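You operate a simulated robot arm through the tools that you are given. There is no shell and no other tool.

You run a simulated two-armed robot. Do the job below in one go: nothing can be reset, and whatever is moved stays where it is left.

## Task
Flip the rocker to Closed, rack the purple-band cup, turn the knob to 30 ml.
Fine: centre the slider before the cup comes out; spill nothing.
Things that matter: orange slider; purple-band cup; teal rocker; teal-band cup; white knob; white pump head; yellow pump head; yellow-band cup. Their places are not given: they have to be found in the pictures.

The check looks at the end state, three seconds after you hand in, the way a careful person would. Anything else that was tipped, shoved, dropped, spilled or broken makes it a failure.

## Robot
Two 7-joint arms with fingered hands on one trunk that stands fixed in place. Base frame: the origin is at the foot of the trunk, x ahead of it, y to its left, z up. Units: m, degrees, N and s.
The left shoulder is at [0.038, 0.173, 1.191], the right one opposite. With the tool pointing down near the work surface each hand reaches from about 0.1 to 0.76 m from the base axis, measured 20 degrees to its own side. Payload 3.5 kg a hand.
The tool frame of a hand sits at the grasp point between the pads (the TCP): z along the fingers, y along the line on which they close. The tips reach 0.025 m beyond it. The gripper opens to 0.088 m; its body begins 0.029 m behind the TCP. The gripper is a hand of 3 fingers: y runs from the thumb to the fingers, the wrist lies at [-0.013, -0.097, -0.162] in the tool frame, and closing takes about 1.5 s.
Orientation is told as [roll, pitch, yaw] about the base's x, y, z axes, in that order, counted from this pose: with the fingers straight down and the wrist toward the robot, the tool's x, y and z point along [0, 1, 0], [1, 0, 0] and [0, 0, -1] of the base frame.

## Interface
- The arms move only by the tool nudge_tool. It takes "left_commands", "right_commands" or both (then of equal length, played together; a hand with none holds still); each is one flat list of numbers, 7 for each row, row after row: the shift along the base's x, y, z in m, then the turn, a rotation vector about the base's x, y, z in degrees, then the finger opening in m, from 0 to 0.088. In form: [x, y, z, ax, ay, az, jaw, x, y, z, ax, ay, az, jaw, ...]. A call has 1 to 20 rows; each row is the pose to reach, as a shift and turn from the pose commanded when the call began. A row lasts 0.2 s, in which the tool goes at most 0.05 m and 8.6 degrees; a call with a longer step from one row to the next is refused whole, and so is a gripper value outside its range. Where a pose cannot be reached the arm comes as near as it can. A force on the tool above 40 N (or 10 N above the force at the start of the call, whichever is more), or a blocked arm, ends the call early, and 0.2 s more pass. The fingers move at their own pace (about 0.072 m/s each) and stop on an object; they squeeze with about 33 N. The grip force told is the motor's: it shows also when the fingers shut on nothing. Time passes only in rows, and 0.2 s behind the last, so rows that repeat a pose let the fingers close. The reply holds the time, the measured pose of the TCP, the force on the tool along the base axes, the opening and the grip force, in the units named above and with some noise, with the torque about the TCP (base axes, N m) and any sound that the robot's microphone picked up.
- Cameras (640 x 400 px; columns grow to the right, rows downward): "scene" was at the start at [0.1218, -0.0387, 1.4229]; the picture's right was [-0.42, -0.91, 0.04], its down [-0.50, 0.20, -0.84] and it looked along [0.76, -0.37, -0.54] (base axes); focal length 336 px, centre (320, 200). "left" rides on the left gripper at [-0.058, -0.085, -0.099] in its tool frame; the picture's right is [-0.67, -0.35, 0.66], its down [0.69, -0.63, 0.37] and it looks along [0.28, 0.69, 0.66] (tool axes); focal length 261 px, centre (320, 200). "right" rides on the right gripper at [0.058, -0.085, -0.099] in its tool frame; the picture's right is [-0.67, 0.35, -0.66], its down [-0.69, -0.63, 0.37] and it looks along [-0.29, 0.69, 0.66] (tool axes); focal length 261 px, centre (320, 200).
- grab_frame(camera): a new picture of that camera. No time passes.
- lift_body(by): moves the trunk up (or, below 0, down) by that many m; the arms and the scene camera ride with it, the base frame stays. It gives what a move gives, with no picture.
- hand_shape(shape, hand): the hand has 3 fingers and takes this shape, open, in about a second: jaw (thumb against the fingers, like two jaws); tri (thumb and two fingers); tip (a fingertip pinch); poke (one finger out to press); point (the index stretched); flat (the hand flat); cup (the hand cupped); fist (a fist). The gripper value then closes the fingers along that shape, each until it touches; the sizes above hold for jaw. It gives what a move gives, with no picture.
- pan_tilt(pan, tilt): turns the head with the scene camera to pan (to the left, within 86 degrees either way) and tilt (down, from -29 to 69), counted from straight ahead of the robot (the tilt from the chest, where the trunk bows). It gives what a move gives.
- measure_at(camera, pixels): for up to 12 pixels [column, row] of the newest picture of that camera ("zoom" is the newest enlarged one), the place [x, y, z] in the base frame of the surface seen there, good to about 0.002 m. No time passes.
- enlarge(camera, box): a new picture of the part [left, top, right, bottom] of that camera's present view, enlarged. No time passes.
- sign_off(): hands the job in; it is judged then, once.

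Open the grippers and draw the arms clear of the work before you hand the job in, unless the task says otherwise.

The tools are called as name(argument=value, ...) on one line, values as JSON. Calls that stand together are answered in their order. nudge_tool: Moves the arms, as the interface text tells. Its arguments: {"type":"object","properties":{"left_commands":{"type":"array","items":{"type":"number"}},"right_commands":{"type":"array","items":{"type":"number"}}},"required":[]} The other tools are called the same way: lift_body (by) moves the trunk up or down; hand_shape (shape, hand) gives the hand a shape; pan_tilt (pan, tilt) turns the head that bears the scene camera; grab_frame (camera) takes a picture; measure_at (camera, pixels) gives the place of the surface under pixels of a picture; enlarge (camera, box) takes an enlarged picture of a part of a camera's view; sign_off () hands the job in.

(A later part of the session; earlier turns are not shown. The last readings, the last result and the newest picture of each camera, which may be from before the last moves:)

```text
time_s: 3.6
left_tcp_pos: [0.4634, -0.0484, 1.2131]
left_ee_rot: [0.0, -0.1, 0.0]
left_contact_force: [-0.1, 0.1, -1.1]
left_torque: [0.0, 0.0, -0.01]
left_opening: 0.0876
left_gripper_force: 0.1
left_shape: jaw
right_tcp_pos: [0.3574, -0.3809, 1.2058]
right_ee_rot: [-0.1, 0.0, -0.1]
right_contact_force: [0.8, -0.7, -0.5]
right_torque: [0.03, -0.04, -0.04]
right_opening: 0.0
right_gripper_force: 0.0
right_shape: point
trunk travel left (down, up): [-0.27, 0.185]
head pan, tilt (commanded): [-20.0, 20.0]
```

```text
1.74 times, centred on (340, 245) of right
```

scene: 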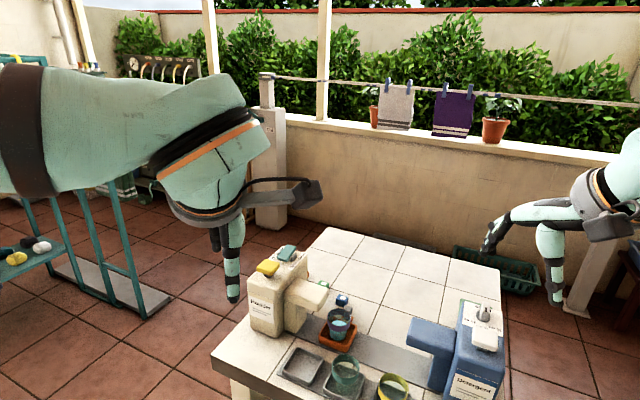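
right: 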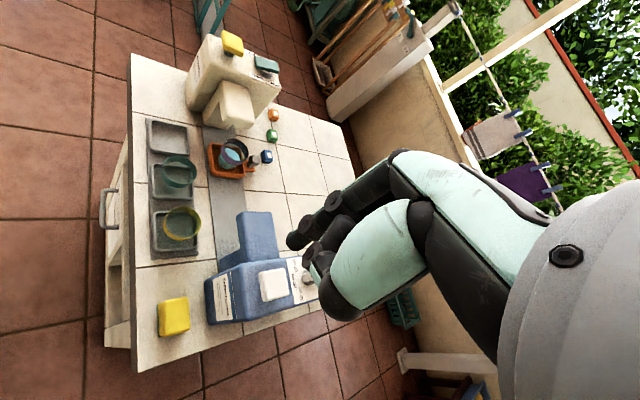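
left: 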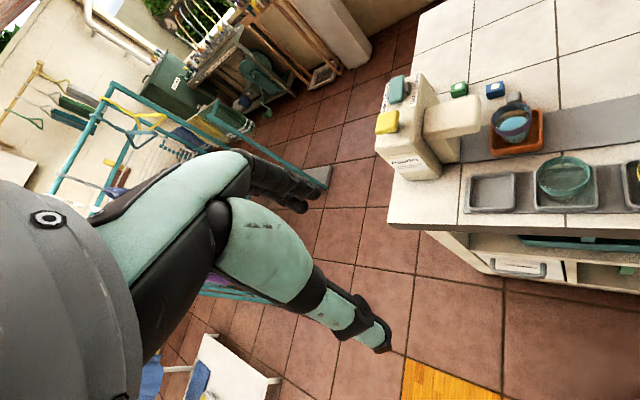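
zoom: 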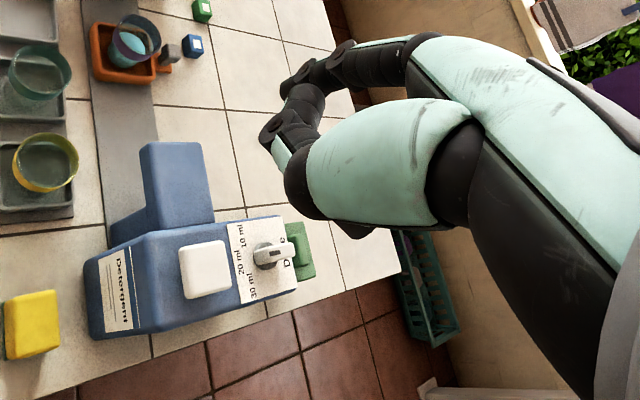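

Now the knob is visible in the right camera. I zoom on it and measure the stretched index tip (scene zoom 112,245).

enlarge(camera="right", box=[285, 250, 335, 305])

measure_at(camera="zoom", pixels=[[260, 120], [250, 200], [270, 270], [330, 180], [380, 160], [345, 150], [310, 190], [400, 190], [460, 180], [300, 220], [440, 140], [350, 215]])

enlarge(camera="scene", box=[490, 190, 580, 270])

measure_at(camera="zoom", pixels=[[75, 250], [95, 265], [110, 240], [150, 190], [200, 160], [180, 240], [210, 280], [280, 230], [310, 250], [290, 290], [330, 290], [260, 300]])

```text
7.27 times, centred on (310, 278) of right
```

zoom: 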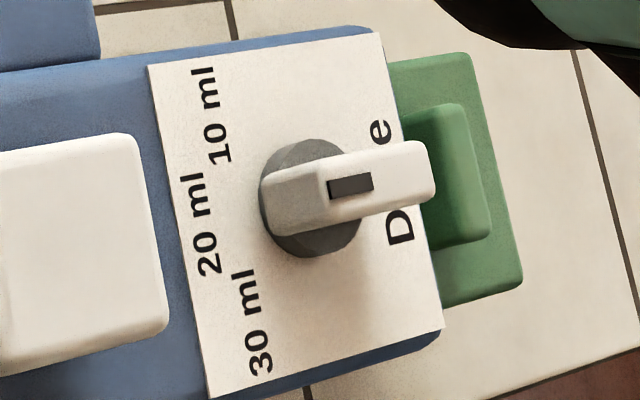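

```text
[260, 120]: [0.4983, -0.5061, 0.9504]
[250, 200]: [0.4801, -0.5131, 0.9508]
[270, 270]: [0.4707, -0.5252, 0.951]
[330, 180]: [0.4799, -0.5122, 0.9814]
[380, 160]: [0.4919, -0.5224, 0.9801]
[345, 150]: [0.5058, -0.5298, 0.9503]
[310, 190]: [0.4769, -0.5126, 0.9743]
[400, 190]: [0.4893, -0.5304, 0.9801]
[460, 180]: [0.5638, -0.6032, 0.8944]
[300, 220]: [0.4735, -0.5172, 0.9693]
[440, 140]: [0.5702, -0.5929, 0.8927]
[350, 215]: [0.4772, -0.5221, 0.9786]
```

```text
5.00 times, centred on (535, 230) of scene
```

zoom: 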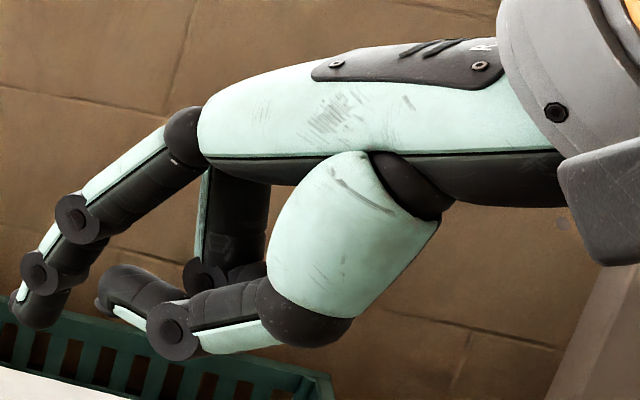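

```text
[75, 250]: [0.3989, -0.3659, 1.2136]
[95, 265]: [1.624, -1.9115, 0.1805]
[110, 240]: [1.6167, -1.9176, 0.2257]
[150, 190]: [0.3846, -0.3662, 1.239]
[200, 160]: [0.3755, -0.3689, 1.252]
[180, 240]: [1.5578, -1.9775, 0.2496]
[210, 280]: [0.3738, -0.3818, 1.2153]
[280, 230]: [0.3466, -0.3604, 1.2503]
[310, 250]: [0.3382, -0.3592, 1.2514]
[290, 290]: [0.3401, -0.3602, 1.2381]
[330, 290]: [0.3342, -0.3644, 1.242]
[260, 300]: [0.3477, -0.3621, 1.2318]
```

The mark points at 20 ml, and 30 ml is CCW of it seen from above. In "point" the index stands apart from the other digits; I measure its tip more closely.

measure_at(camera="zoom", pixels=[[25, 315], [40, 325], [35, 305], [50, 310], [60, 300], [25, 295], [60, 260], [40, 275], [115, 300], [140, 320], [190, 340], [220, 345]])

enlarge(camera="right", box=[300, 150, 360, 210])

measure_at(camera="zoom", pixels=[[210, 190], [220, 180], [240, 200], [250, 170], [215, 205], [230, 190], [300, 150], [280, 220], [260, 180], [290, 260], [330, 200], [200, 190]])

```text
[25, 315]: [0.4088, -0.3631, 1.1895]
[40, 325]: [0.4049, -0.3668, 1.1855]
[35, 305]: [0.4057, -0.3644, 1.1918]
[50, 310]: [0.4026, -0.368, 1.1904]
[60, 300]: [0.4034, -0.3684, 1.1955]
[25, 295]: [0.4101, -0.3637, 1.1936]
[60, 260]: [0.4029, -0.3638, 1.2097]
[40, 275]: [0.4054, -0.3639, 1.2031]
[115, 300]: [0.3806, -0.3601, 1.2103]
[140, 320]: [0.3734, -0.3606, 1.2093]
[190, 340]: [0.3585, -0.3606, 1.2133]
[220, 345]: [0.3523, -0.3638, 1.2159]
```

```text
6.67 times, centred on (330, 180) of right
```

zoom: 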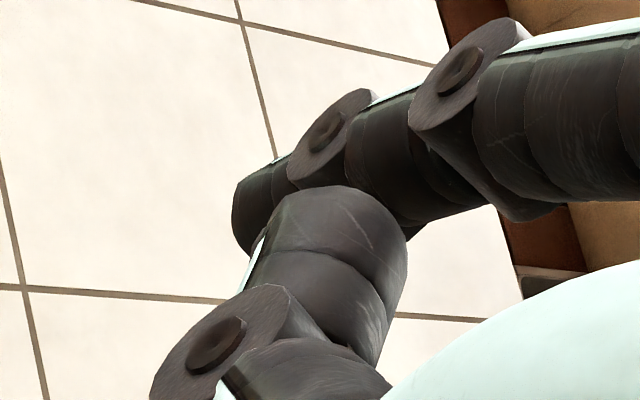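

```text
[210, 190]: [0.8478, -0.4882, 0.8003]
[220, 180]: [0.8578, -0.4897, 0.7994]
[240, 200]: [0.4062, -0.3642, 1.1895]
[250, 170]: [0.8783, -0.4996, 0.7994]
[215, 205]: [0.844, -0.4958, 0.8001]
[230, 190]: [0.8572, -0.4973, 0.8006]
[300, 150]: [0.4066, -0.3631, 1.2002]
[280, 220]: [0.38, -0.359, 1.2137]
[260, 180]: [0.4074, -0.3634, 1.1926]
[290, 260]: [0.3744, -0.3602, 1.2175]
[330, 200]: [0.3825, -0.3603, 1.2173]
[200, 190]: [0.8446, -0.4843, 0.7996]
```

The index tip sits at tool (x +0.010, y +0.052, z +0.023), with the thumb 0.025 m higher — good for pressing and hooking. I turn the head back to the table and measure rocker and slider peg precisely.

pan_tilt(pan=-26, tilt=42)

grab_frame(camera="scene")

```text
time_s: 4.4
left_tcp_pos: [0.4644, -0.0487, 1.214]
left_ee_rot: [0.0, 0.0, 0.1]
left_contact_force: [0.5, 0.4, 0.0]
left_torque: [0.05, 0.01, -0.03]
left_opening: 0.0874
left_gripper_force: 0.1
left_shape: jaw
right_tcp_pos: [0.357, -0.3815, 1.2069]
right_ee_rot: [-0.1, 0.0, -0.1]
right_contact_force: [-0.2, 0.2, 1.2]
right_torque: [-0.01, -0.01, 0.0]
right_opening: 0.0
right_gripper_force: 0.0
right_shape: point
trunk travel left (down, up): [-0.27, 0.185]
head pan, tilt (commanded): [-26.0, 42.0]
```

```text
taken
```

scene: 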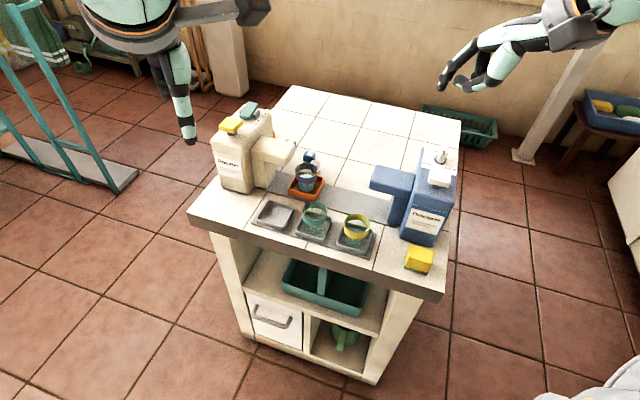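

I draw the left hand away to the left first, to leave the right arm room and free the view.

nudge_tool(left_commands=[-0.01, 0.04, 0, 0, 0, 0, 0.088, -0.02, 0.08, 0, 0, 0, 0, 0.088, -0.03, 0.12, 0, 0, 0, 0, 0.088, -0.04, 0.16, 0, 0, 0, 0, 0.088, -0.05, 0.2, 0, 0, 0, 0, 0.088, -0.06, 0.24, 0, 0, 0, 0, 0.088])

enlarge(camera="scene", box=[280, 140, 340, 205])

measure_at(camera="zoom", pixels=[[325, 90], [340, 85], [360, 90], [315, 80], [355, 110], [370, 125], [380, 115], [300, 65], [340, 95], [350, 80], [280, 40], [375, 135]])

```text
time_s: 5.8
left_tcp_pos: [0.4045, 0.1931, 1.2131]
left_ee_rot: [0.0, -0.1, -0.1]
left_contact_force: [-0.1, 0.7, -1.4]
left_torque: [-0.04, 0.0, 0.02]
left_opening: 0.0877
left_gripper_force: 0.1
left_shape: jaw
right_tcp_pos: [0.3568, -0.3791, 1.2059]
right_ee_rot: [-0.1, 0.0, 0.0]
right_contact_force: [-1.3, 0.6, 0.1]
right_torque: [0.02, -0.01, 0.01]
right_opening: 0.0
right_gripper_force: 0.0
right_shape: point
trunk travel left (down, up): [-0.27, 0.185]
head pan, tilt (commanded): [-26.0, 42.0]
```

```text
6.15 times, centred on (310, 172) of scene
```

zoom: 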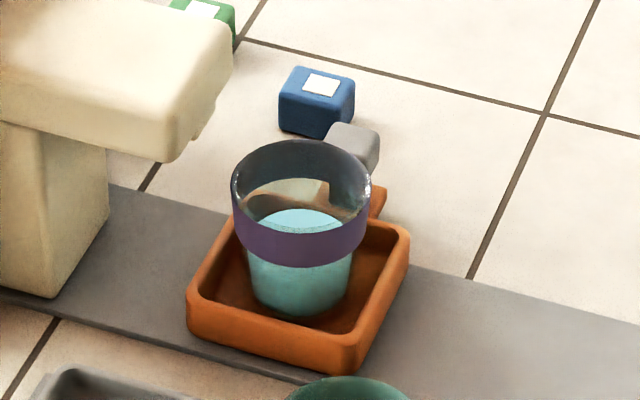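

```text
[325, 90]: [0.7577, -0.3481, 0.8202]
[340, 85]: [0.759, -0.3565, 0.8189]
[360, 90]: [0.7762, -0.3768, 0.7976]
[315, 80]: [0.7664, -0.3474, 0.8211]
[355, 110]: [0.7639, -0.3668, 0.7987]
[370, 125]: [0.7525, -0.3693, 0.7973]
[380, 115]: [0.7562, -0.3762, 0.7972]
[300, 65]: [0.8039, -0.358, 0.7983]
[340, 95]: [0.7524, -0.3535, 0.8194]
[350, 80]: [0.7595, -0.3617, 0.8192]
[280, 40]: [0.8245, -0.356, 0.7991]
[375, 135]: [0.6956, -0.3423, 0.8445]
```

I measure the grey peg itself (zoom ~355,140) and re-check the rocker's points.

measure_at(camera="zoom", pixels=[[335, 128], [350, 124], [375, 133], [355, 132], [345, 138], [368, 145], [365, 160], [376, 155], [330, 140], [378, 200], [372, 170], [384, 190]])

enlarge(camera="scene", box=[215, 95, 285, 145])

measure_at(camera="zoom", pixels=[[280, 65], [300, 72], [330, 75], [350, 85], [300, 100], [285, 145], [260, 160], [310, 165], [240, 145], [325, 180], [335, 150], [350, 190]])

```text
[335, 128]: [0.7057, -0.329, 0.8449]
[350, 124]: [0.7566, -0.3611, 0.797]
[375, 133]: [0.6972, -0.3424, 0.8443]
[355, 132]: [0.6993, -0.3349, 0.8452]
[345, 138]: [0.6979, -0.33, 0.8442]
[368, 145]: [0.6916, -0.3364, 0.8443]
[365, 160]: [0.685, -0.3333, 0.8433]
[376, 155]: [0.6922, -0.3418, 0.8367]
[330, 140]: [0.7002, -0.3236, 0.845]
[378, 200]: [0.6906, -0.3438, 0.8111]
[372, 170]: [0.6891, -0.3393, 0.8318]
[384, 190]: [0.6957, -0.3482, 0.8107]
```

```text
8.00 times, centred on (250, 120) of scene
```

zoom: 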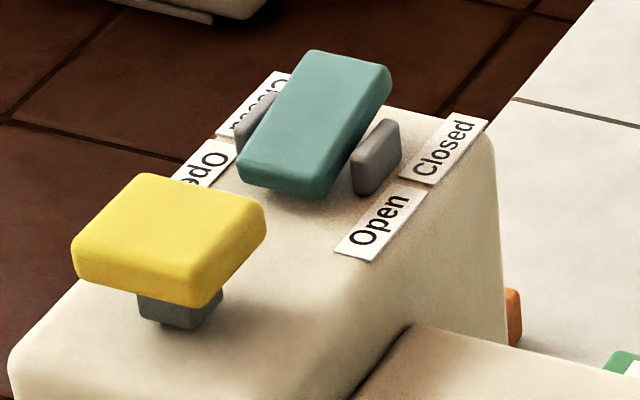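

```text
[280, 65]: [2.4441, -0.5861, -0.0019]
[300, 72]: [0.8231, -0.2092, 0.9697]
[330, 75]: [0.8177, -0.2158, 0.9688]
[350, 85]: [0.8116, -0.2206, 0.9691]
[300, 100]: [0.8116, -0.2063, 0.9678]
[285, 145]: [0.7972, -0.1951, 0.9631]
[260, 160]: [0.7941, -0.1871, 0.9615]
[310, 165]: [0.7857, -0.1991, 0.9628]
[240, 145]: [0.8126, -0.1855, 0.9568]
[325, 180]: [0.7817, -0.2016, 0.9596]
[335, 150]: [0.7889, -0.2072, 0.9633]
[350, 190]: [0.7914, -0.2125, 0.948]
```

The rocker's Closed end top is near (0.814,-0.2155,0.969). I bring the pointing right hand half-way there with a slight yaw and forward tilt, checking that opening value 0.088 keeps the shape.

nudge_tool(right_commands=[0.0254, 0.0089, -0.0089, 0.08, -0.62, 0.94, 0.088, 0.0508, 0.0178, -0.0178, 0.16, -1.24, 1.88, 0.088, 0.0761, 0.0266, -0.0266, 0.24, -1.86, 2.81, 0.088, 0.1015, 0.0355, -0.0355, 0.33, -2.48, 3.75, 0.088, 0.1269, 0.0444, -0.0444, 0.41, -3.09, 4.69, 0.088, 0.1523, 0.0533, -0.0533, 0.49, -3.71, 5.63, 0.088, 0.1776, 0.0621, -0.0621, 0.57, -4.33, 6.56, 0.088, 0.203, 0.071, -0.071, 0.65, -4.95, 7.5, 0.088])

grab_frame(camera="scene")

grab_frame(camera="right")

```text
time_s: 7.6
left_tcp_pos: [0.4058, 0.1932, 1.2123]
left_ee_rot: [0.0, 0.0, -0.1]
left_contact_force: [-0.2, 0.5, 0.8]
left_torque: [-0.01, 0.0, 0.01]
left_opening: 0.0876
left_gripper_force: 0.0
left_shape: jaw
right_tcp_pos: [0.5618, -0.3102, 1.1362]
right_ee_rot: [0.2, -4.9, 7.4]
right_contact_force: [0.9, 0.5, -0.8]
right_torque: [-0.02, -0.03, 0.01]
right_opening: 0.0
right_gripper_force: 0.0
right_shape: point
trunk travel left (down, up): [-0.27, 0.185]
head pan, tilt (commanded): [-26.0, 42.0]
```

```text
taken
```

scene: 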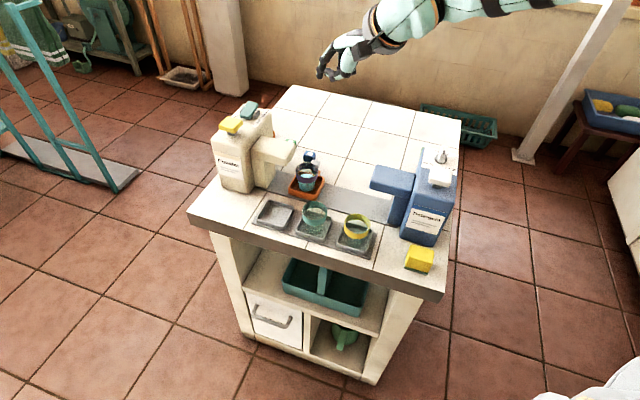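

```text
taken
```

right: 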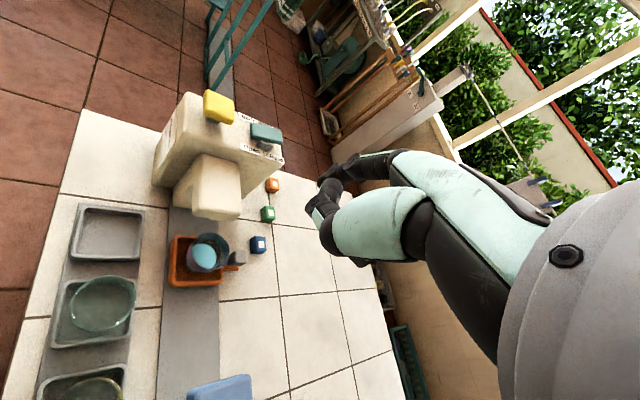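

The shape holds and the path is clear. I bring the fingertip to about 0.08 m above the rocker's Closed end.

nudge_tool(right_commands=[0.0253, 0.0088, -0.0089, 0.08, -0.62, 0.94, 0.088, 0.0506, 0.0177, -0.0178, 0.16, -1.24, 1.88, 0.088, 0.0759, 0.0265, -0.0268, 0.24, -1.86, 2.81, 0.088, 0.1012, 0.0353, -0.0357, 0.33, -2.48, 3.75, 0.088, 0.1264, 0.0441, -0.0446, 0.41, -3.09, 4.69, 0.088, 0.1517, 0.053, -0.0535, 0.49, -3.71, 5.63, 0.088, 0.177, 0.0618, -0.0625, 0.57, -4.33, 6.56, 0.088, 0.2023, 0.0706, -0.0714, 0.65, -4.95, 7.5, 0.088])

grab_frame(camera="scene")

grab_frame(camera="right")

```text
time_s: 9.4
left_tcp_pos: [0.4047, 0.192, 1.213]
left_ee_rot: [0.0, -0.1, 0.0]
left_contact_force: [-0.3, 0.2, 0.7]
left_torque: [0.0, -0.02, 0.0]
left_opening: 0.0876
left_gripper_force: 0.1
left_shape: jaw
right_tcp_pos: [0.6159, -0.2942, 1.1136]
right_ee_rot: [-0.2, -10.0, 15.0]
right_contact_force: [0.8, 0.7, -0.6]
right_torque: [0.01, 0.02, 0.0]
right_opening: 0.0001
right_gripper_force: 0.1
right_shape: point
right hand out of reach, approached as far as the arm can: row 2, 3, 4, 5, 6, 7, 8
trunk travel left (down, up): [-0.27, 0.185]
head pan, tilt (commanded): [-26.0, 42.0]
```

```text
taken
```

scene: 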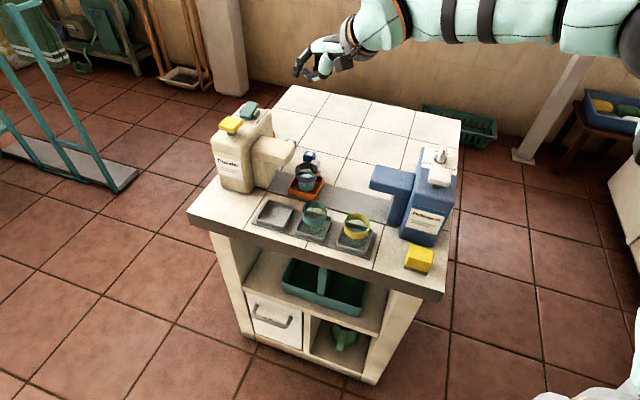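

```text
taken
```

right: 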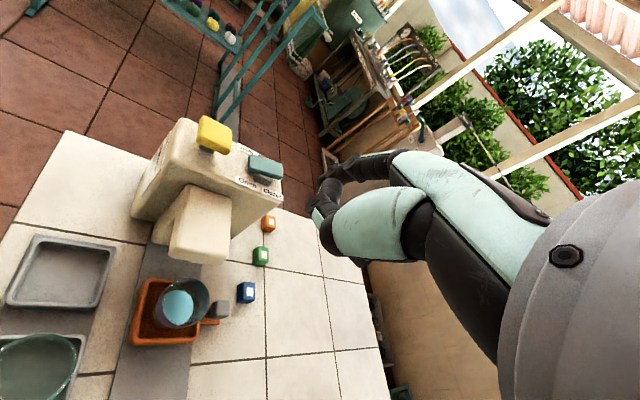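

The arm stopped short at (0.616,-0.294,1.114): out of reach at this height. I test what the commanded reference is with a zero shift before trying other heights.

nudge_tool(right_commands=[0, 0, 0, 0, 0, 0, 0.088])

```text
time_s: 9.8
left_tcp_pos: [0.4048, 0.1917, 1.2124]
left_ee_rot: [0.0, 0.0, 0.0]
left_contact_force: [-0.4, 1.1, 0.6]
left_torque: [0.0, 0.0, 0.03]
left_opening: 0.0877
left_gripper_force: 0.0
left_shape: jaw
right_tcp_pos: [0.6149, -0.2954, 1.1143]
right_ee_rot: [-0.1, -10.1, 14.8]
right_contact_force: [-0.3, 0.1, 0.7]
right_torque: [0.03, 0.03, -0.03]
right_opening: 0.0001
right_gripper_force: 0.0
right_shape: point
trunk travel left (down, up): [-0.27, 0.185]
head pan, tilt (commanded): [-26.0, 42.0]
```

The reference is the clipped pose. I lower the trunk by 0.06 so the shoulder comes level with the wrist, then probe how far forward the hand can go, well above everything.

lift_body(by=-0.06)

nudge_tool(right_commands=[0.03, 0.01, 0, 0, 0, 0, 0.088, 0.06, 0.02, 0, 0, 0, 0, 0.088, 0.09, 0.03, 0, 0, 0, 0, 0.088, 0.12, 0.045, 0, 0, 0, 0, 0.088, 0.148, 0.056, 0, 0, 0, 0, 0.088])

```text
time_s: 10.8
left_tcp_pos: [0.403, 0.1923, 1.1538]
left_ee_rot: [0.0, -0.1, 0.0]
left_contact_force: [-0.1, 1.1, -0.5]
left_torque: [-0.02, 0.01, 0.02]
left_opening: 0.0878
left_gripper_force: 0.0
left_shape: jaw
right_tcp_pos: [0.6111, -0.2907, 1.051]
right_ee_rot: [-0.1, -10.0, 15.0]
right_contact_force: [-1.2, -0.1, 0.3]
right_torque: [-0.01, 0.03, 0.0]
right_opening: 0.0
right_gripper_force: 0.1
right_shape: point
trunk travel left (down, up): [-0.21, 0.245]
head pan, tilt (commanded): [-26.0, 42.0]
```

```text
time_s: 12.0
left_tcp_pos: [0.404, 0.1919, 1.1541]
left_ee_rot: [0.0, 0.0, -0.1]
left_contact_force: [0.9, 0.3, -0.7]
left_torque: [0.01, 0.01, 0.02]
left_opening: 0.0876
left_gripper_force: 0.2
left_shape: jaw
right_tcp_pos: [0.644, -0.284, 1.0552]
right_ee_rot: [0.0, -10.0, 15.0]
right_contact_force: [0.3, -0.1, -0.3]
right_torque: [-0.01, 0.01, -0.02]
right_opening: 0.0
right_gripper_force: 0.0
right_shape: point
right hand out of reach, approached as far as the arm can: row 2, 3, 4, 5
trunk travel left (down, up): [-0.21, 0.245]
head pan, tilt (commanded): [-26.0, 42.0]
```

Reach seems bounded by the wrist's bend as much as by distance. I tilt the hand 30° further forward here, well above everything, and probe again.

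nudge_tool(right_commands=[0, 0, 0.005, 1.94, -7.24, 0, 0.088, 0, 0, 0.01, 3.88, -14.49, 0, 0.088, 0, 0, 0.015, 5.82, -21.73, 0, 0.088, 0, 0, 0.02, 7.76, -28.98, 0, 0.088, 0.03, 0.01, 0.02, 7.76, -28.98, 0, 0.088, 0.06, 0.02, 0.02, 7.76, -28.98, 0, 0.088, 0.09, 0.03, 0.02, 7.76, -28.98, 0, 0.088, 0.12, 0.04, 0.02, 7.76, -28.98, 0, 0.088])

grab_frame(camera="scene")

```text
time_s: 13.8
left_tcp_pos: [0.4043, 0.1929, 1.1536]
left_ee_rot: [0.0, -0.1, 0.0]
left_contact_force: [-0.6, -0.1, -0.3]
left_torque: [-0.01, 0.0, 0.0]
left_opening: 0.0876
left_gripper_force: 0.1
left_shape: jaw
right_tcp_pos: [0.6923, -0.2682, 1.1192]
right_ee_rot: [-0.1, -39.5, 15.1]
right_contact_force: [0.4, 1.0, 0.6]
right_torque: [0.01, 0.01, -0.01]
right_opening: 0.0004
right_gripper_force: 0.0
right_shape: point
right hand out of reach, approached as far as the arm can: row 4, 5, 6, 7, 8
trunk travel left (down, up): [-0.21, 0.245]
head pan, tilt (commanded): [-26.0, 42.0]
```

```text
taken
```

scene: 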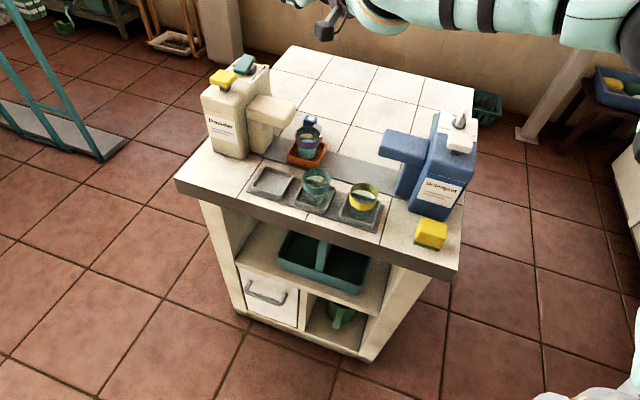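

The nearest reachable pose rose in z instead, which hints at a joint limit. I look at the arm itself to understand its elbow.

pan_tilt(pan=-45, tilt=15)

grab_frame(camera="scene")

grab_frame(camera="left")

```text
time_s: 14.7
left_tcp_pos: [0.4036, 0.1923, 1.1533]
left_ee_rot: [0.0, 0.0, 0.0]
left_contact_force: [0.3, 0.5, 0.1]
left_torque: [-0.01, 0.01, 0.02]
left_opening: 0.0877
left_gripper_force: 0.1
left_shape: jaw
right_tcp_pos: [0.6909, -0.2686, 1.1181]
right_ee_rot: [-0.3, -39.4, 15.0]
right_contact_force: [-0.3, -0.3, 0.3]
right_torque: [-0.02, -0.01, 0.01]
right_opening: 0.0
right_gripper_force: 0.0
right_shape: point
trunk travel left (down, up): [-0.21, 0.245]
head pan, tilt (commanded): [-45.0, 15.0]
```

```text
taken
```

scene: 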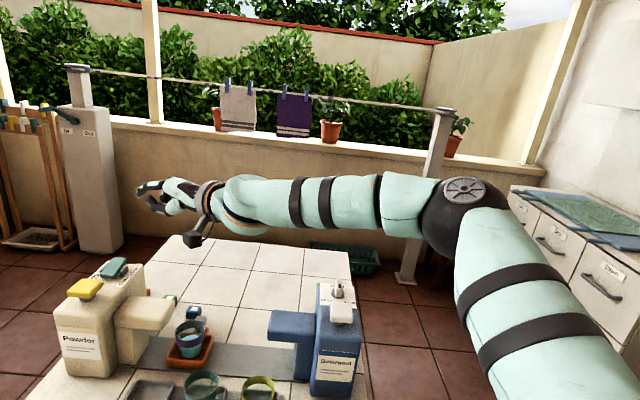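

```text
taken
```

left: 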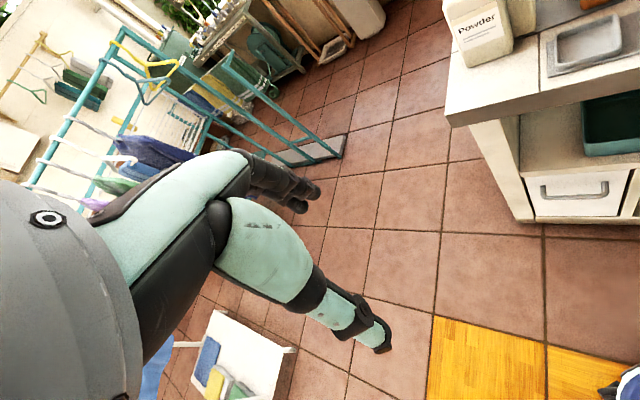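

The elbow is winged out to the right and clearly still bent, so the limit is a joint, not arm length. I measure elbow, wrist and upper arm.

measure_at(camera="scene", pixels=[[460, 190], [430, 225], [490, 230], [390, 205], [300, 205], [230, 205], [205, 195], [560, 330], [480, 270], [600, 390], [145, 195], [178, 185]])

```text
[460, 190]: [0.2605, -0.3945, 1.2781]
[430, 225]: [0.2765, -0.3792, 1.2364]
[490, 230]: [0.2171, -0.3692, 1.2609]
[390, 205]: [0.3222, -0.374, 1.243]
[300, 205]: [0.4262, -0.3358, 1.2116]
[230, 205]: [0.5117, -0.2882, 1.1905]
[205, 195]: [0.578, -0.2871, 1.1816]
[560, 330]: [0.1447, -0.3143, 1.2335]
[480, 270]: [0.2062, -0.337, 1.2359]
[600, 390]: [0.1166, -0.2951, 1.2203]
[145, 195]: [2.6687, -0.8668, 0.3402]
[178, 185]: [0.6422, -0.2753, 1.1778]
```

Upper arm ≈0.34 and forearm ≈0.29 m, elbow bent ~107° and winged up: a posture limit. A higher shoulder (reaching downward, as in the stated reach) should help, so I raise the trunk, pull the hand back and restore a small tilt.

lift_body(by=0.15)

nudge_tool(right_commands=[-0.03, -0.005, -0.015, -1.62, 6.03, 0, 0.088, -0.065, -0.015, -0.04, -3.24, 12.05, 0, 0.088, -0.1, -0.025, -0.07, -4.85, 18.08, 0, 0.088, -0.13, -0.03, -0.1, -6.47, 24.1, 0, 0.088])

grab_frame(camera="scene")

```text
time_s: 16.5
left_tcp_pos: [0.4032, 0.1922, 1.3033]
left_ee_rot: [0.0, -0.1, 0.0]
left_contact_force: [-0.9, 0.3, 0.4]
left_torque: [0.0, 0.0, 0.01]
left_opening: 0.0875
left_gripper_force: 0.0
left_shape: jaw
right_tcp_pos: [0.6491, -0.2695, 1.3649]
right_ee_rot: [-2.8, -47.1, 17.1]
right_contact_force: [0.8, -0.1, 0.1]
right_torque: [0.02, 0.0, -0.02]
right_opening: 0.0
right_gripper_force: 0.0
right_shape: point
trunk travel left (down, up): [-0.36, 0.095]
head pan, tilt (commanded): [-45.0, 15.0]
```

```text
time_s: 17.5
left_tcp_pos: [0.4035, 0.1925, 1.3035]
left_ee_rot: [0.0, 0.0, -0.1]
left_contact_force: [0.1, -0.3, -0.5]
left_torque: [0.01, -0.01, 0.01]
left_opening: 0.0877
left_gripper_force: 0.0
left_shape: jaw
right_tcp_pos: [0.5165, -0.2995, 1.2639]
right_ee_rot: [-2.0, -22.1, 16.4]
right_contact_force: [0.0, 0.2, -0.1]
right_torque: [-0.04, 0.01, -0.03]
right_opening: 0.0001
right_gripper_force: 0.1
right_shape: point
trunk travel left (down, up): [-0.36, 0.095]
head pan, tilt (commanded): [-45.0, 15.0]
```

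```text
taken
```

scene: 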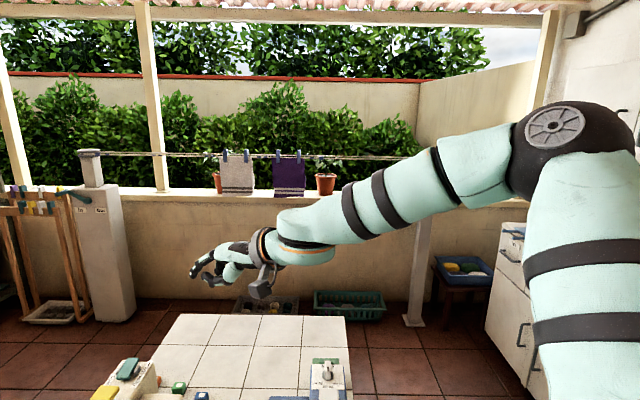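

The elbow now rides high, so the forearm slopes down to the table. I try reaching to a point about 0.06 m above the rocker's Closed end.

nudge_tool(right_commands=[0.0246, 0.0058, -0.0232, 0, 0, 0, 0.088, 0.0492, 0.0116, -0.0464, 0, 0, 0, 0.088, 0.0738, 0.0174, -0.0696, 0, 0, 0, 0.088, 0.0984, 0.0232, -0.0928, 0, 0, 0, 0.088, 0.123, 0.029, -0.116, 0, 0, 0, 0.088, 0.1476, 0.0348, -0.1392, 0, 0, 0, 0.088, 0.1722, 0.0406, -0.1624, 0, 0, 0, 0.088, 0.1968, 0.0464, -0.1856, 0, 0, 0, 0.088, 0.2214, 0.0522, -0.2088, 0, 0, 0, 0.088, 0.246, 0.058, -0.232, 0, 0, 0, 0.088])

grab_frame(camera="scene")

grab_frame(camera="right")

```text
time_s: 19.7
left_tcp_pos: [0.4038, 0.1923, 1.3037]
left_ee_rot: [0.0, 0.0, 0.0]
left_contact_force: [-0.4, -0.1, -0.3]
left_torque: [0.01, 0.04, 0.03]
left_opening: 0.0876
left_gripper_force: 0.1
left_shape: jaw
right_tcp_pos: [0.5805, -0.2961, 1.1642]
right_ee_rot: [-2.1, -22.2, 16.5]
right_contact_force: [0.1, -0.3, 0.8]
right_torque: [0.02, 0.0, 0.01]
right_opening: 0.0
right_gripper_force: 0.1
right_shape: point
right hand out of reach, approached as far as the arm can: row 4, 5, 6, 7, 8, 9, 10
trunk travel left (down, up): [-0.36, 0.095]
head pan, tilt (commanded): [-45.0, 15.0]
```

```text
taken
```

scene: 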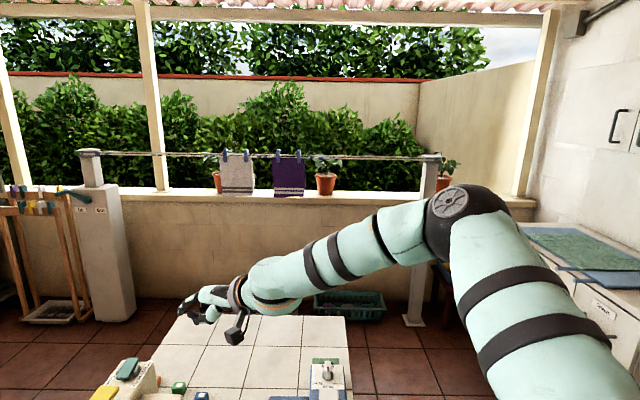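

```text
taken
```

right: 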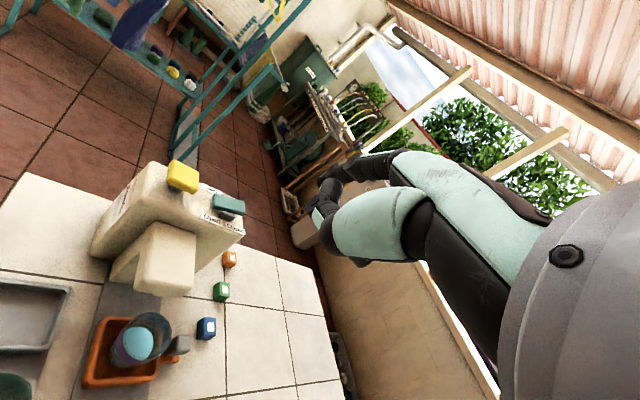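

Still limited — the wrist won't bend upward past the forearm, so a steeper (tool-down) attitude is needed, with longer fingers. I pull back, return to the straight-down attitude, and look at the "flat" shape.

nudge_tool(right_commands=[-0.02, 0, 0.01, -0.285, 5.585, -3.97, 0.088, -0.04, 0, 0.02, -0.57, 11.17, -7.94, 0.088, -0.06, 0, 0.03, -0.855, 16.755, -11.91, 0.088, -0.08, 0, 0.04, -1.14, 22.34, -15.88, 0.088])

hand_shape(shape="flat", hand="right")

grab_frame(camera="scene")

grab_frame(camera="right")

```text
time_s: 20.7
left_tcp_pos: [0.4028, 0.1922, 1.3051]
left_ee_rot: [0.0, 0.0, 0.0]
left_contact_force: [0.5, 0.3, 0.1]
left_torque: [-0.01, 0.0, 0.02]
left_opening: 0.0877
left_gripper_force: 0.1
left_shape: jaw
right_tcp_pos: [0.5013, -0.2983, 1.204]
right_ee_rot: [0.0, 0.1, 0.0]
right_contact_force: [-1.0, -0.4, 0.1]
right_torque: [-0.02, 0.02, -0.01]
right_opening: 0.0
right_gripper_force: 0.1
right_shape: point
trunk travel left (down, up): [-0.36, 0.095]
head pan, tilt (commanded): [-45.0, 15.0]
```

```text
time_s: 21.6
left_tcp_pos: [0.4042, 0.192, 1.3034]
left_ee_rot: [0.0, 0.0, 0.1]
left_contact_force: [-0.4, 1.0, -0.3]
left_torque: [0.0, -0.01, 0.02]
left_opening: 0.0875
left_gripper_force: 0.1
left_shape: jaw
right_tcp_pos: [0.5026, -0.2987, 1.2035]
right_ee_rot: [0.1, 0.0, -0.1]
right_contact_force: [-0.6, -0.6, -0.8]
right_torque: [0.01, -0.04, -0.01]
right_opening: 0.0808
right_gripper_force: 0.0
right_shape: flat
trunk travel left (down, up): [-0.36, 0.095]
head pan, tilt (commanded): [-45.0, 15.0]
```

```text
taken
```

scene: 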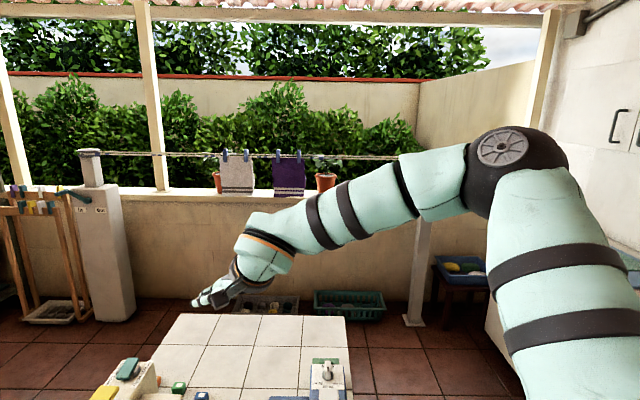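

```text
taken
```

right: 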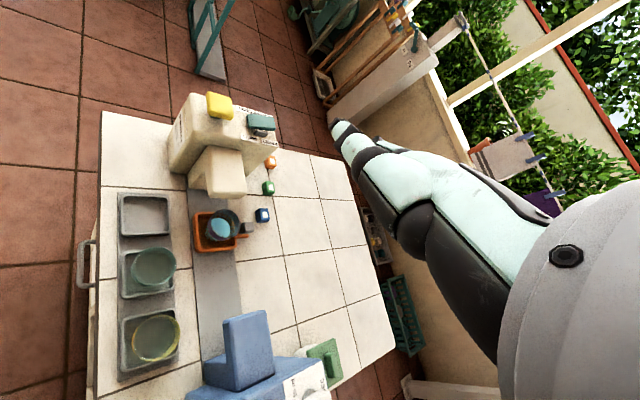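

The hand is now flat with straight fingers. I enlarge it and measure the fingertips.

enlarge(camera="scene", box=[180, 230, 310, 320])

measure_at(camera="zoom", pixels=[[60, 340], [70, 345], [90, 330], [120, 350], [150, 340], [190, 320], [250, 330], [280, 250], [220, 270], [110, 325], [140, 310], [185, 365]])

enlarge(camera="right", box=[320, 100, 480, 260])

measure_at(camera="zoom", pixels=[[60, 65], [75, 80], [90, 85], [60, 85], [110, 110], [160, 160], [200, 190], [240, 250], [180, 150], [230, 160], [130, 130], [270, 180]])

```text
4.44 times, centred on (245, 275) of scene
```

zoom: 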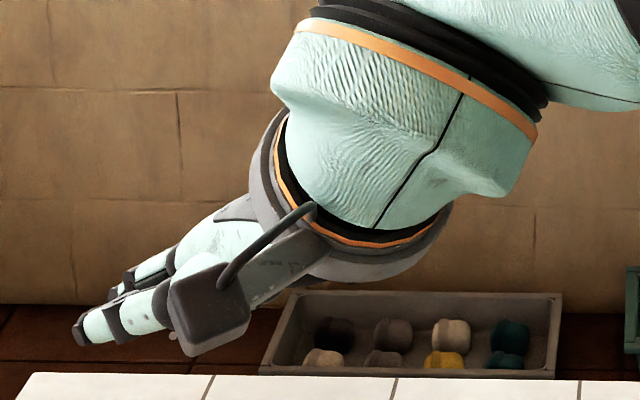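

```text
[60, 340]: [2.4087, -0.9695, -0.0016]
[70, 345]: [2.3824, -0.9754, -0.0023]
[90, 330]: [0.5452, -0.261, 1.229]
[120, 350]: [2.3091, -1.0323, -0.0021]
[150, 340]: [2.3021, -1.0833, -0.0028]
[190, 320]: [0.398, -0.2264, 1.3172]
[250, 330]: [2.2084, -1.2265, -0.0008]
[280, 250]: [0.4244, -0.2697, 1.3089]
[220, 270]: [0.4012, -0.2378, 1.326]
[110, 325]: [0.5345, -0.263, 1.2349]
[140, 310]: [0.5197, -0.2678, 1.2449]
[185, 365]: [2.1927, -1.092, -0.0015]
```

```text
2.50 times, centred on (400, 180) of right
```

zoom: 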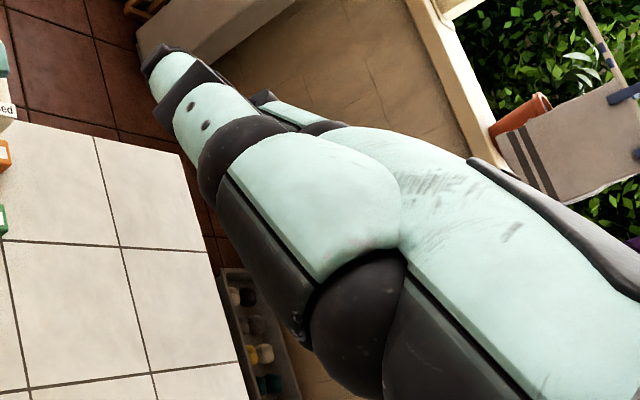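

```text
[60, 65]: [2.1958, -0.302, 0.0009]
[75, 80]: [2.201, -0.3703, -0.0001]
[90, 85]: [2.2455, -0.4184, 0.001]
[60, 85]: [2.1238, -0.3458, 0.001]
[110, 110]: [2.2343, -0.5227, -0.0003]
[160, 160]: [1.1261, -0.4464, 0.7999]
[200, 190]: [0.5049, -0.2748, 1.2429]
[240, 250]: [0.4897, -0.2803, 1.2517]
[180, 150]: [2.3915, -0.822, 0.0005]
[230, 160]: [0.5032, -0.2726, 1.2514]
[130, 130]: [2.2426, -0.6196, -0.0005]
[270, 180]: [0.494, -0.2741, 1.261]
```

I measure the finger tips behind the thumb (scene zoom ~115,290).

enlarge(camera="scene", box=[185, 265, 255, 315])

measure_at(camera="zoom", pixels=[[60, 355], [70, 330], [100, 340], [110, 245], [120, 265], [150, 250], [160, 230], [130, 290], [180, 240], [140, 330], [200, 270], [120, 240]])

```text
8.00 times, centred on (220, 290) of scene
```

zoom: 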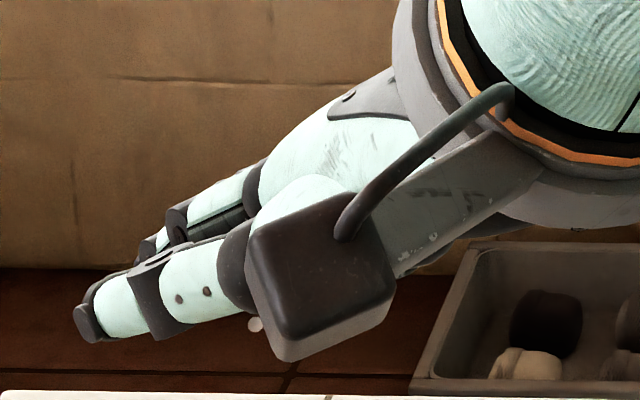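

```text
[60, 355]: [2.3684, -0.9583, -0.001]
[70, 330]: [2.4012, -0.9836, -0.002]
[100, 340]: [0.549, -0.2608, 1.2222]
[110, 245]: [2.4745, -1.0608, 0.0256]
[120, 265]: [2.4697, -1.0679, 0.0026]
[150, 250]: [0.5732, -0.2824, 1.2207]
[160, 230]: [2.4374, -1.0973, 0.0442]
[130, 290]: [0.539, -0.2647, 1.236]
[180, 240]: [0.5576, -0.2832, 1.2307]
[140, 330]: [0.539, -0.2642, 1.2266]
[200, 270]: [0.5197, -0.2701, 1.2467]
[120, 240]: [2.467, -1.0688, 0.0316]
```

Flat's thumb would sit over the rocker's other end, so I prefer "point". I probe the straight-down reach from here (forward and down, staying above z 1.05).

nudge_tool(right_commands=[0.025, 0.005, -0.018, 0, 0, 0, 0.088, 0.05, 0.01, -0.036, 0, 0, 0, 0.088, 0.075, 0.015, -0.054, 0, 0, 0, 0.088, 0.1, 0.02, -0.072, 0, 0, 0, 0.088, 0.125, 0.025, -0.09, 0, 0, 0, 0.088, 0.15, 0.03, -0.108, 0, 0, 0, 0.088, 0.175, 0.035, -0.126, 0, 0, 0, 0.088, 0.2, 0.04, -0.144, 0, 0, 0, 0.088, 0.22, 0.045, -0.15, 0, 0, 0, 0.088, 0.24, 0.05, -0.15, 0, 0, 0, 0.088])

grab_frame(camera="scene")

```text
time_s: 23.8
left_tcp_pos: [0.4036, 0.1917, 1.3034]
left_ee_rot: [-0.1, 0.1, 0.0]
left_contact_force: [-0.4, -0.6, -0.6]
left_torque: [0.0, 0.01, 0.01]
left_opening: 0.0876
left_gripper_force: 0.0
left_shape: jaw
right_tcp_pos: [0.5469, -0.3181, 1.1476]
right_ee_rot: [0.1, 0.0, 0.1]
right_contact_force: [-0.4, -1.1, 0.8]
right_torque: [-0.01, 0.02, -0.01]
right_opening: 0.0808
right_gripper_force: 0.0
right_shape: flat
right hand out of reach, approached as far as the arm can: row 2, 3, 4, 5, 6, 7, 8, 9, 10
trunk travel left (down, up): [-0.36, 0.095]
head pan, tilt (commanded): [-45.0, 15.0]
```

```text
taken
```

scene: 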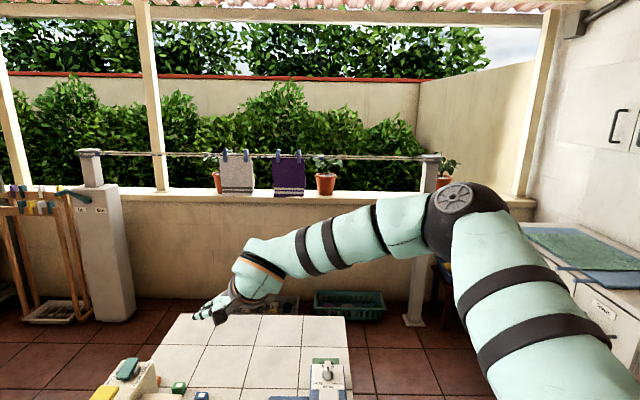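

The nearest reachable pose drifted to the right, so the winged elbow is what limits reaching across. I measure the elbow now and then try a different yaw (fingers turned right) to tuck the elbow in.

measure_at(camera="scene", pixels=[[455, 200], [430, 225], [490, 225], [390, 225], [310, 255], [260, 275], [560, 340], [600, 390], [470, 190], [245, 285]])

nudge_tool(right_commands=[-0.02, 0, 0, 0, 0, -7, 0.088, -0.04, 0, 0, 0, 0, -14, 0.088, -0.06, 0, 0, 0, 0, -21, 0.088, -0.08, 0, 0, 0, 0, -28, 0.088, -0.08, 0, 0, 0, 0, -35, 0.088])

grab_frame(camera="scene")

```text
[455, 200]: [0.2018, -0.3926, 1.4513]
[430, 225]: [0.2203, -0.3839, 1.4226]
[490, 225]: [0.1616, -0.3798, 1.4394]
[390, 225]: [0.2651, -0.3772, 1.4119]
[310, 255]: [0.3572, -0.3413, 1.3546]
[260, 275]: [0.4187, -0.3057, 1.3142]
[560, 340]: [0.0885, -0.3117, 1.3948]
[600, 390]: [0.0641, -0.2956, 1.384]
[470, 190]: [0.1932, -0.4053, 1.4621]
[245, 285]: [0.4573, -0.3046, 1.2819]
```

```text
time_s: 25.0
left_tcp_pos: [0.4041, 0.1925, 1.3044]
left_ee_rot: [0.0, 0.0, 0.0]
left_contact_force: [-0.1, -0.8, 0.6]
left_torque: [0.01, -0.01, 0.0]
left_opening: 0.0879
left_gripper_force: 0.0
left_shape: jaw
right_tcp_pos: [0.4637, -0.3192, 1.1494]
right_ee_rot: [0.0, 0.0, -35.1]
right_contact_force: [-0.4, 0.2, -0.4]
right_torque: [-0.02, 0.01, 0.0]
right_opening: 0.0807
right_gripper_force: 0.1
right_shape: flat
trunk travel left (down, up): [-0.36, 0.095]
head pan, tilt (commanded): [-45.0, 15.0]
```

```text
taken
```

scene: 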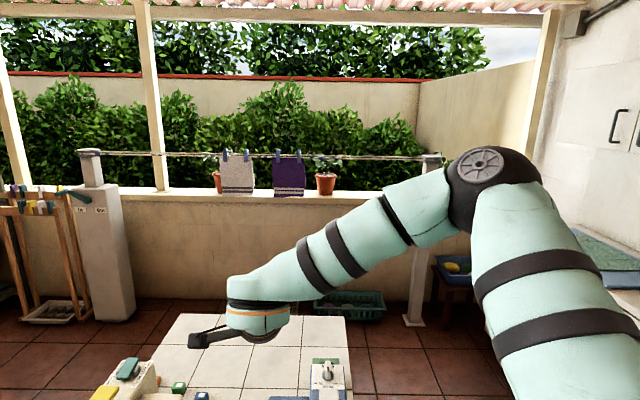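

The elbow stays high and out. The trend says reach grows as the shoulder drops below the wrist, so I raise the hand, turn it back to zero yaw, and then lower the trunk a lot.

nudge_tool(right_commands=[0, 0, 0.04, 0, 0, 7, 0.088, 0, 0, 0.08, 0, 0, 14, 0.088, 0, 0, 0.12, 0, 0, 21, 0.088, 0, 0, 0.16, 0, 0, 28, 0.088, 0, 0, 0.2, 0, 0, 35, 0.088])

lift_body(by=-0.27)

grab_frame(camera="scene")

```text
time_s: 26.2
left_tcp_pos: [0.4038, 0.1932, 1.3034]
left_ee_rot: [0.0, 0.0, 0.0]
left_contact_force: [-0.2, 0.0, 0.5]
left_torque: [0.02, 0.05, 0.02]
left_opening: 0.0877
left_gripper_force: 0.0
left_shape: jaw
right_tcp_pos: [0.4634, -0.3181, 1.3496]
right_ee_rot: [0.1, -0.1, 0.0]
right_contact_force: [0.6, 0.0, -0.6]
right_torque: [-0.02, 0.02, 0.03]
right_opening: 0.0806
right_gripper_force: 0.1
right_shape: flat
trunk travel left (down, up): [-0.36, 0.095]
head pan, tilt (commanded): [-45.0, 15.0]
```

```text
time_s: 28.9
left_tcp_pos: [0.4027, 0.1927, 1.0341]
left_ee_rot: [0.0, -0.1, 0.1]
left_contact_force: [-0.2, -0.4, 0.1]
left_torque: [0.02, -0.01, -0.04]
left_opening: 0.0876
left_gripper_force: 0.1
left_shape: jaw
right_tcp_pos: [0.4649, -0.3177, 1.0798]
right_ee_rot: [0.0, -0.1, 0.0]
right_contact_force: [0.9, 0.1, -0.4]
right_torque: [-0.02, 0.02, 0.0]
right_opening: 0.0805
right_gripper_force: 0.0
right_shape: flat
trunk travel left (down, up): [-0.09, 0.365]
head pan, tilt (commanded): [-45.0, 15.0]
```

```text
taken
```

scene: 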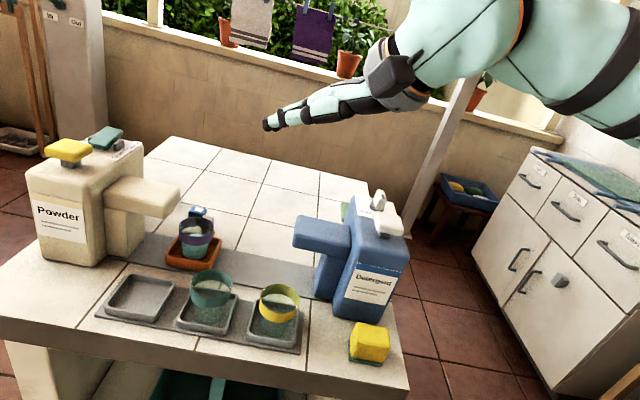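

The shoulder is now at 1.01 m, below the wrist. I probe forward again at z≈1.06, above everything.

nudge_tool(right_commands=[0.025, 0.007, 0, 0, 0, 0, 0.088, 0.05, 0.014, 0, 0, 0, 0, 0.088, 0.075, 0.021, 0, 0, 0, 0, 0.088, 0.1, 0.028, 0, 0, 0, 0, 0.088, 0.125, 0.035, 0, 0, 0, 0, 0.088, 0.15, 0.042, 0, 0, 0, 0, 0.088, 0.175, 0.049, 0, 0, 0, 0, 0.088, 0.2, 0.056, 0, 0, 0, 0, 0.088, 0.225, 0.063, 0, 0, 0, 0, 0.088, 0.25, 0.07, 0, 0, 0, 0, 0.088])

grab_frame(camera="scene")

```text
time_s: 31.1
left_tcp_pos: [0.4041, 0.1926, 1.0333]
left_ee_rot: [-0.1, -0.1, -0.1]
left_contact_force: [-0.2, -0.3, 0.6]
left_torque: [0.01, 0.01, 0.05]
left_opening: 0.0877
left_gripper_force: 0.0
left_shape: jaw
right_tcp_pos: [0.6529, -0.2636, 1.0677]
right_ee_rot: [0.2, -0.2, -0.2]
right_contact_force: [0.0, 0.1, 0.2]
right_torque: [-0.02, 0.01, 0.0]
right_opening: 0.0803
right_gripper_force: 0.0
right_shape: flat
right hand out of reach, approached as far as the arm can: row 8, 9, 10
trunk travel left (down, up): [-0.09, 0.365]
head pan, tilt (commanded): [-45.0, 15.0]
```

```text
taken
```

scene: 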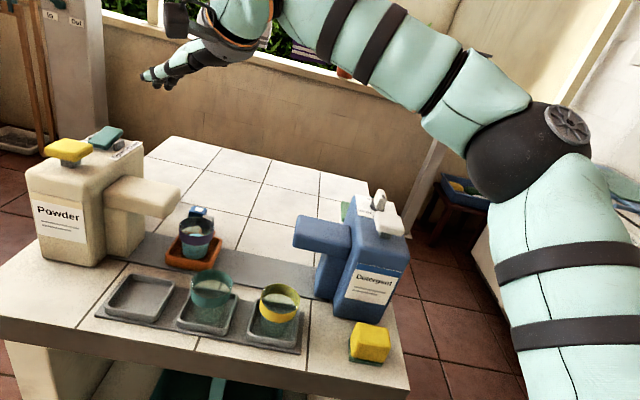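

Better: the elbow dropped and the reach grew. I measure the elbow to see how bent the arm still is.

measure_at(camera="scene", pixels=[[510, 140], [480, 160], [540, 170], [560, 130], [470, 100], [380, 50], [250, 20], [560, 300], [540, 250], [160, 75], [210, 50]])

```text
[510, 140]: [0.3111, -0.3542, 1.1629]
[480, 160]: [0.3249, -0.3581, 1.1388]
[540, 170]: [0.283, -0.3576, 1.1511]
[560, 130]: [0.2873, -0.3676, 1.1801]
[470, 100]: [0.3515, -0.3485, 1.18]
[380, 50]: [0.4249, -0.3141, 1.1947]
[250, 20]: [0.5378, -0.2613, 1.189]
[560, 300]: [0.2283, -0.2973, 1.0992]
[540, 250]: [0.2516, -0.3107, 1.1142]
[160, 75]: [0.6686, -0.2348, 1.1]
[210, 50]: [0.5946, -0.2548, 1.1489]
```

Forearm tilts up ~16° while the hand bends ~60° down at the wrist; tilting the tool forward should relieve that. I tilt 20° forward and probe further.

nudge_tool(right_commands=[0, 0, 0, 0, -7, 0, 0.088, 0, 0, 0, 0, -14, 0, 0.088, 0, 0, 0, 0, -20, 0, 0.088, 0.025, 0.006, 0, 0, -20, 0, 0.088, 0.05, 0.012, 0, 0, -20, 0, 0.088, 0.075, 0.018, 0, 0, -20, 0, 0.088, 0.1, 0.024, 0, 0, -20, 0, 0.088, 0.125, 0.03, 0, 0, -20, 0, 0.088])

grab_frame(camera="scene")

grab_frame(camera="right")

```text
time_s: 32.9
left_tcp_pos: [0.4038, 0.192, 1.0342]
left_ee_rot: [0.0, 0.0, 0.0]
left_contact_force: [0.3, 0.2, 0.2]
left_torque: [-0.01, 0.0, -0.04]
left_opening: 0.0877
left_gripper_force: 0.1
left_shape: jaw
right_tcp_pos: [0.7098, -0.2526, 1.0664]
right_ee_rot: [0.0, -20.0, 0.1]
right_contact_force: [0.7, -0.3, -0.3]
right_torque: [-0.02, 0.01, -0.03]
right_opening: 0.0806
right_gripper_force: 0.0
right_shape: flat
right hand out of reach, approached as far as the arm can: row 6, 7, 8
trunk travel left (down, up): [-0.09, 0.365]
head pan, tilt (commanded): [-45.0, 15.0]
```

```text
taken
```

scene: 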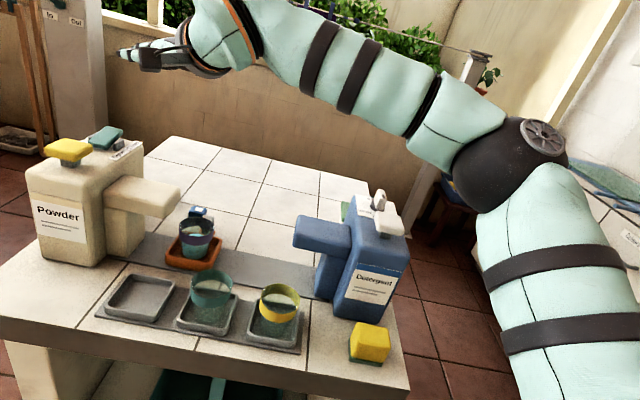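

```text
taken
```

right: 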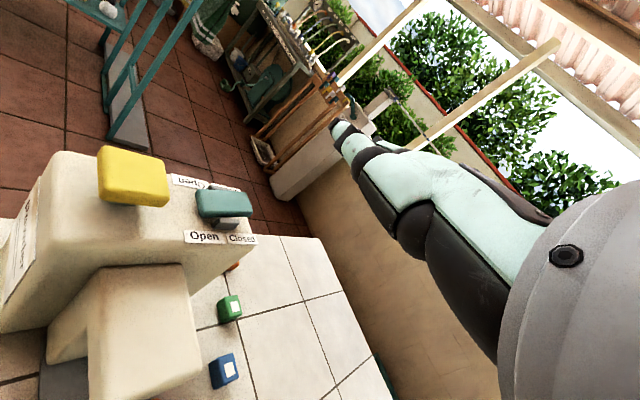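

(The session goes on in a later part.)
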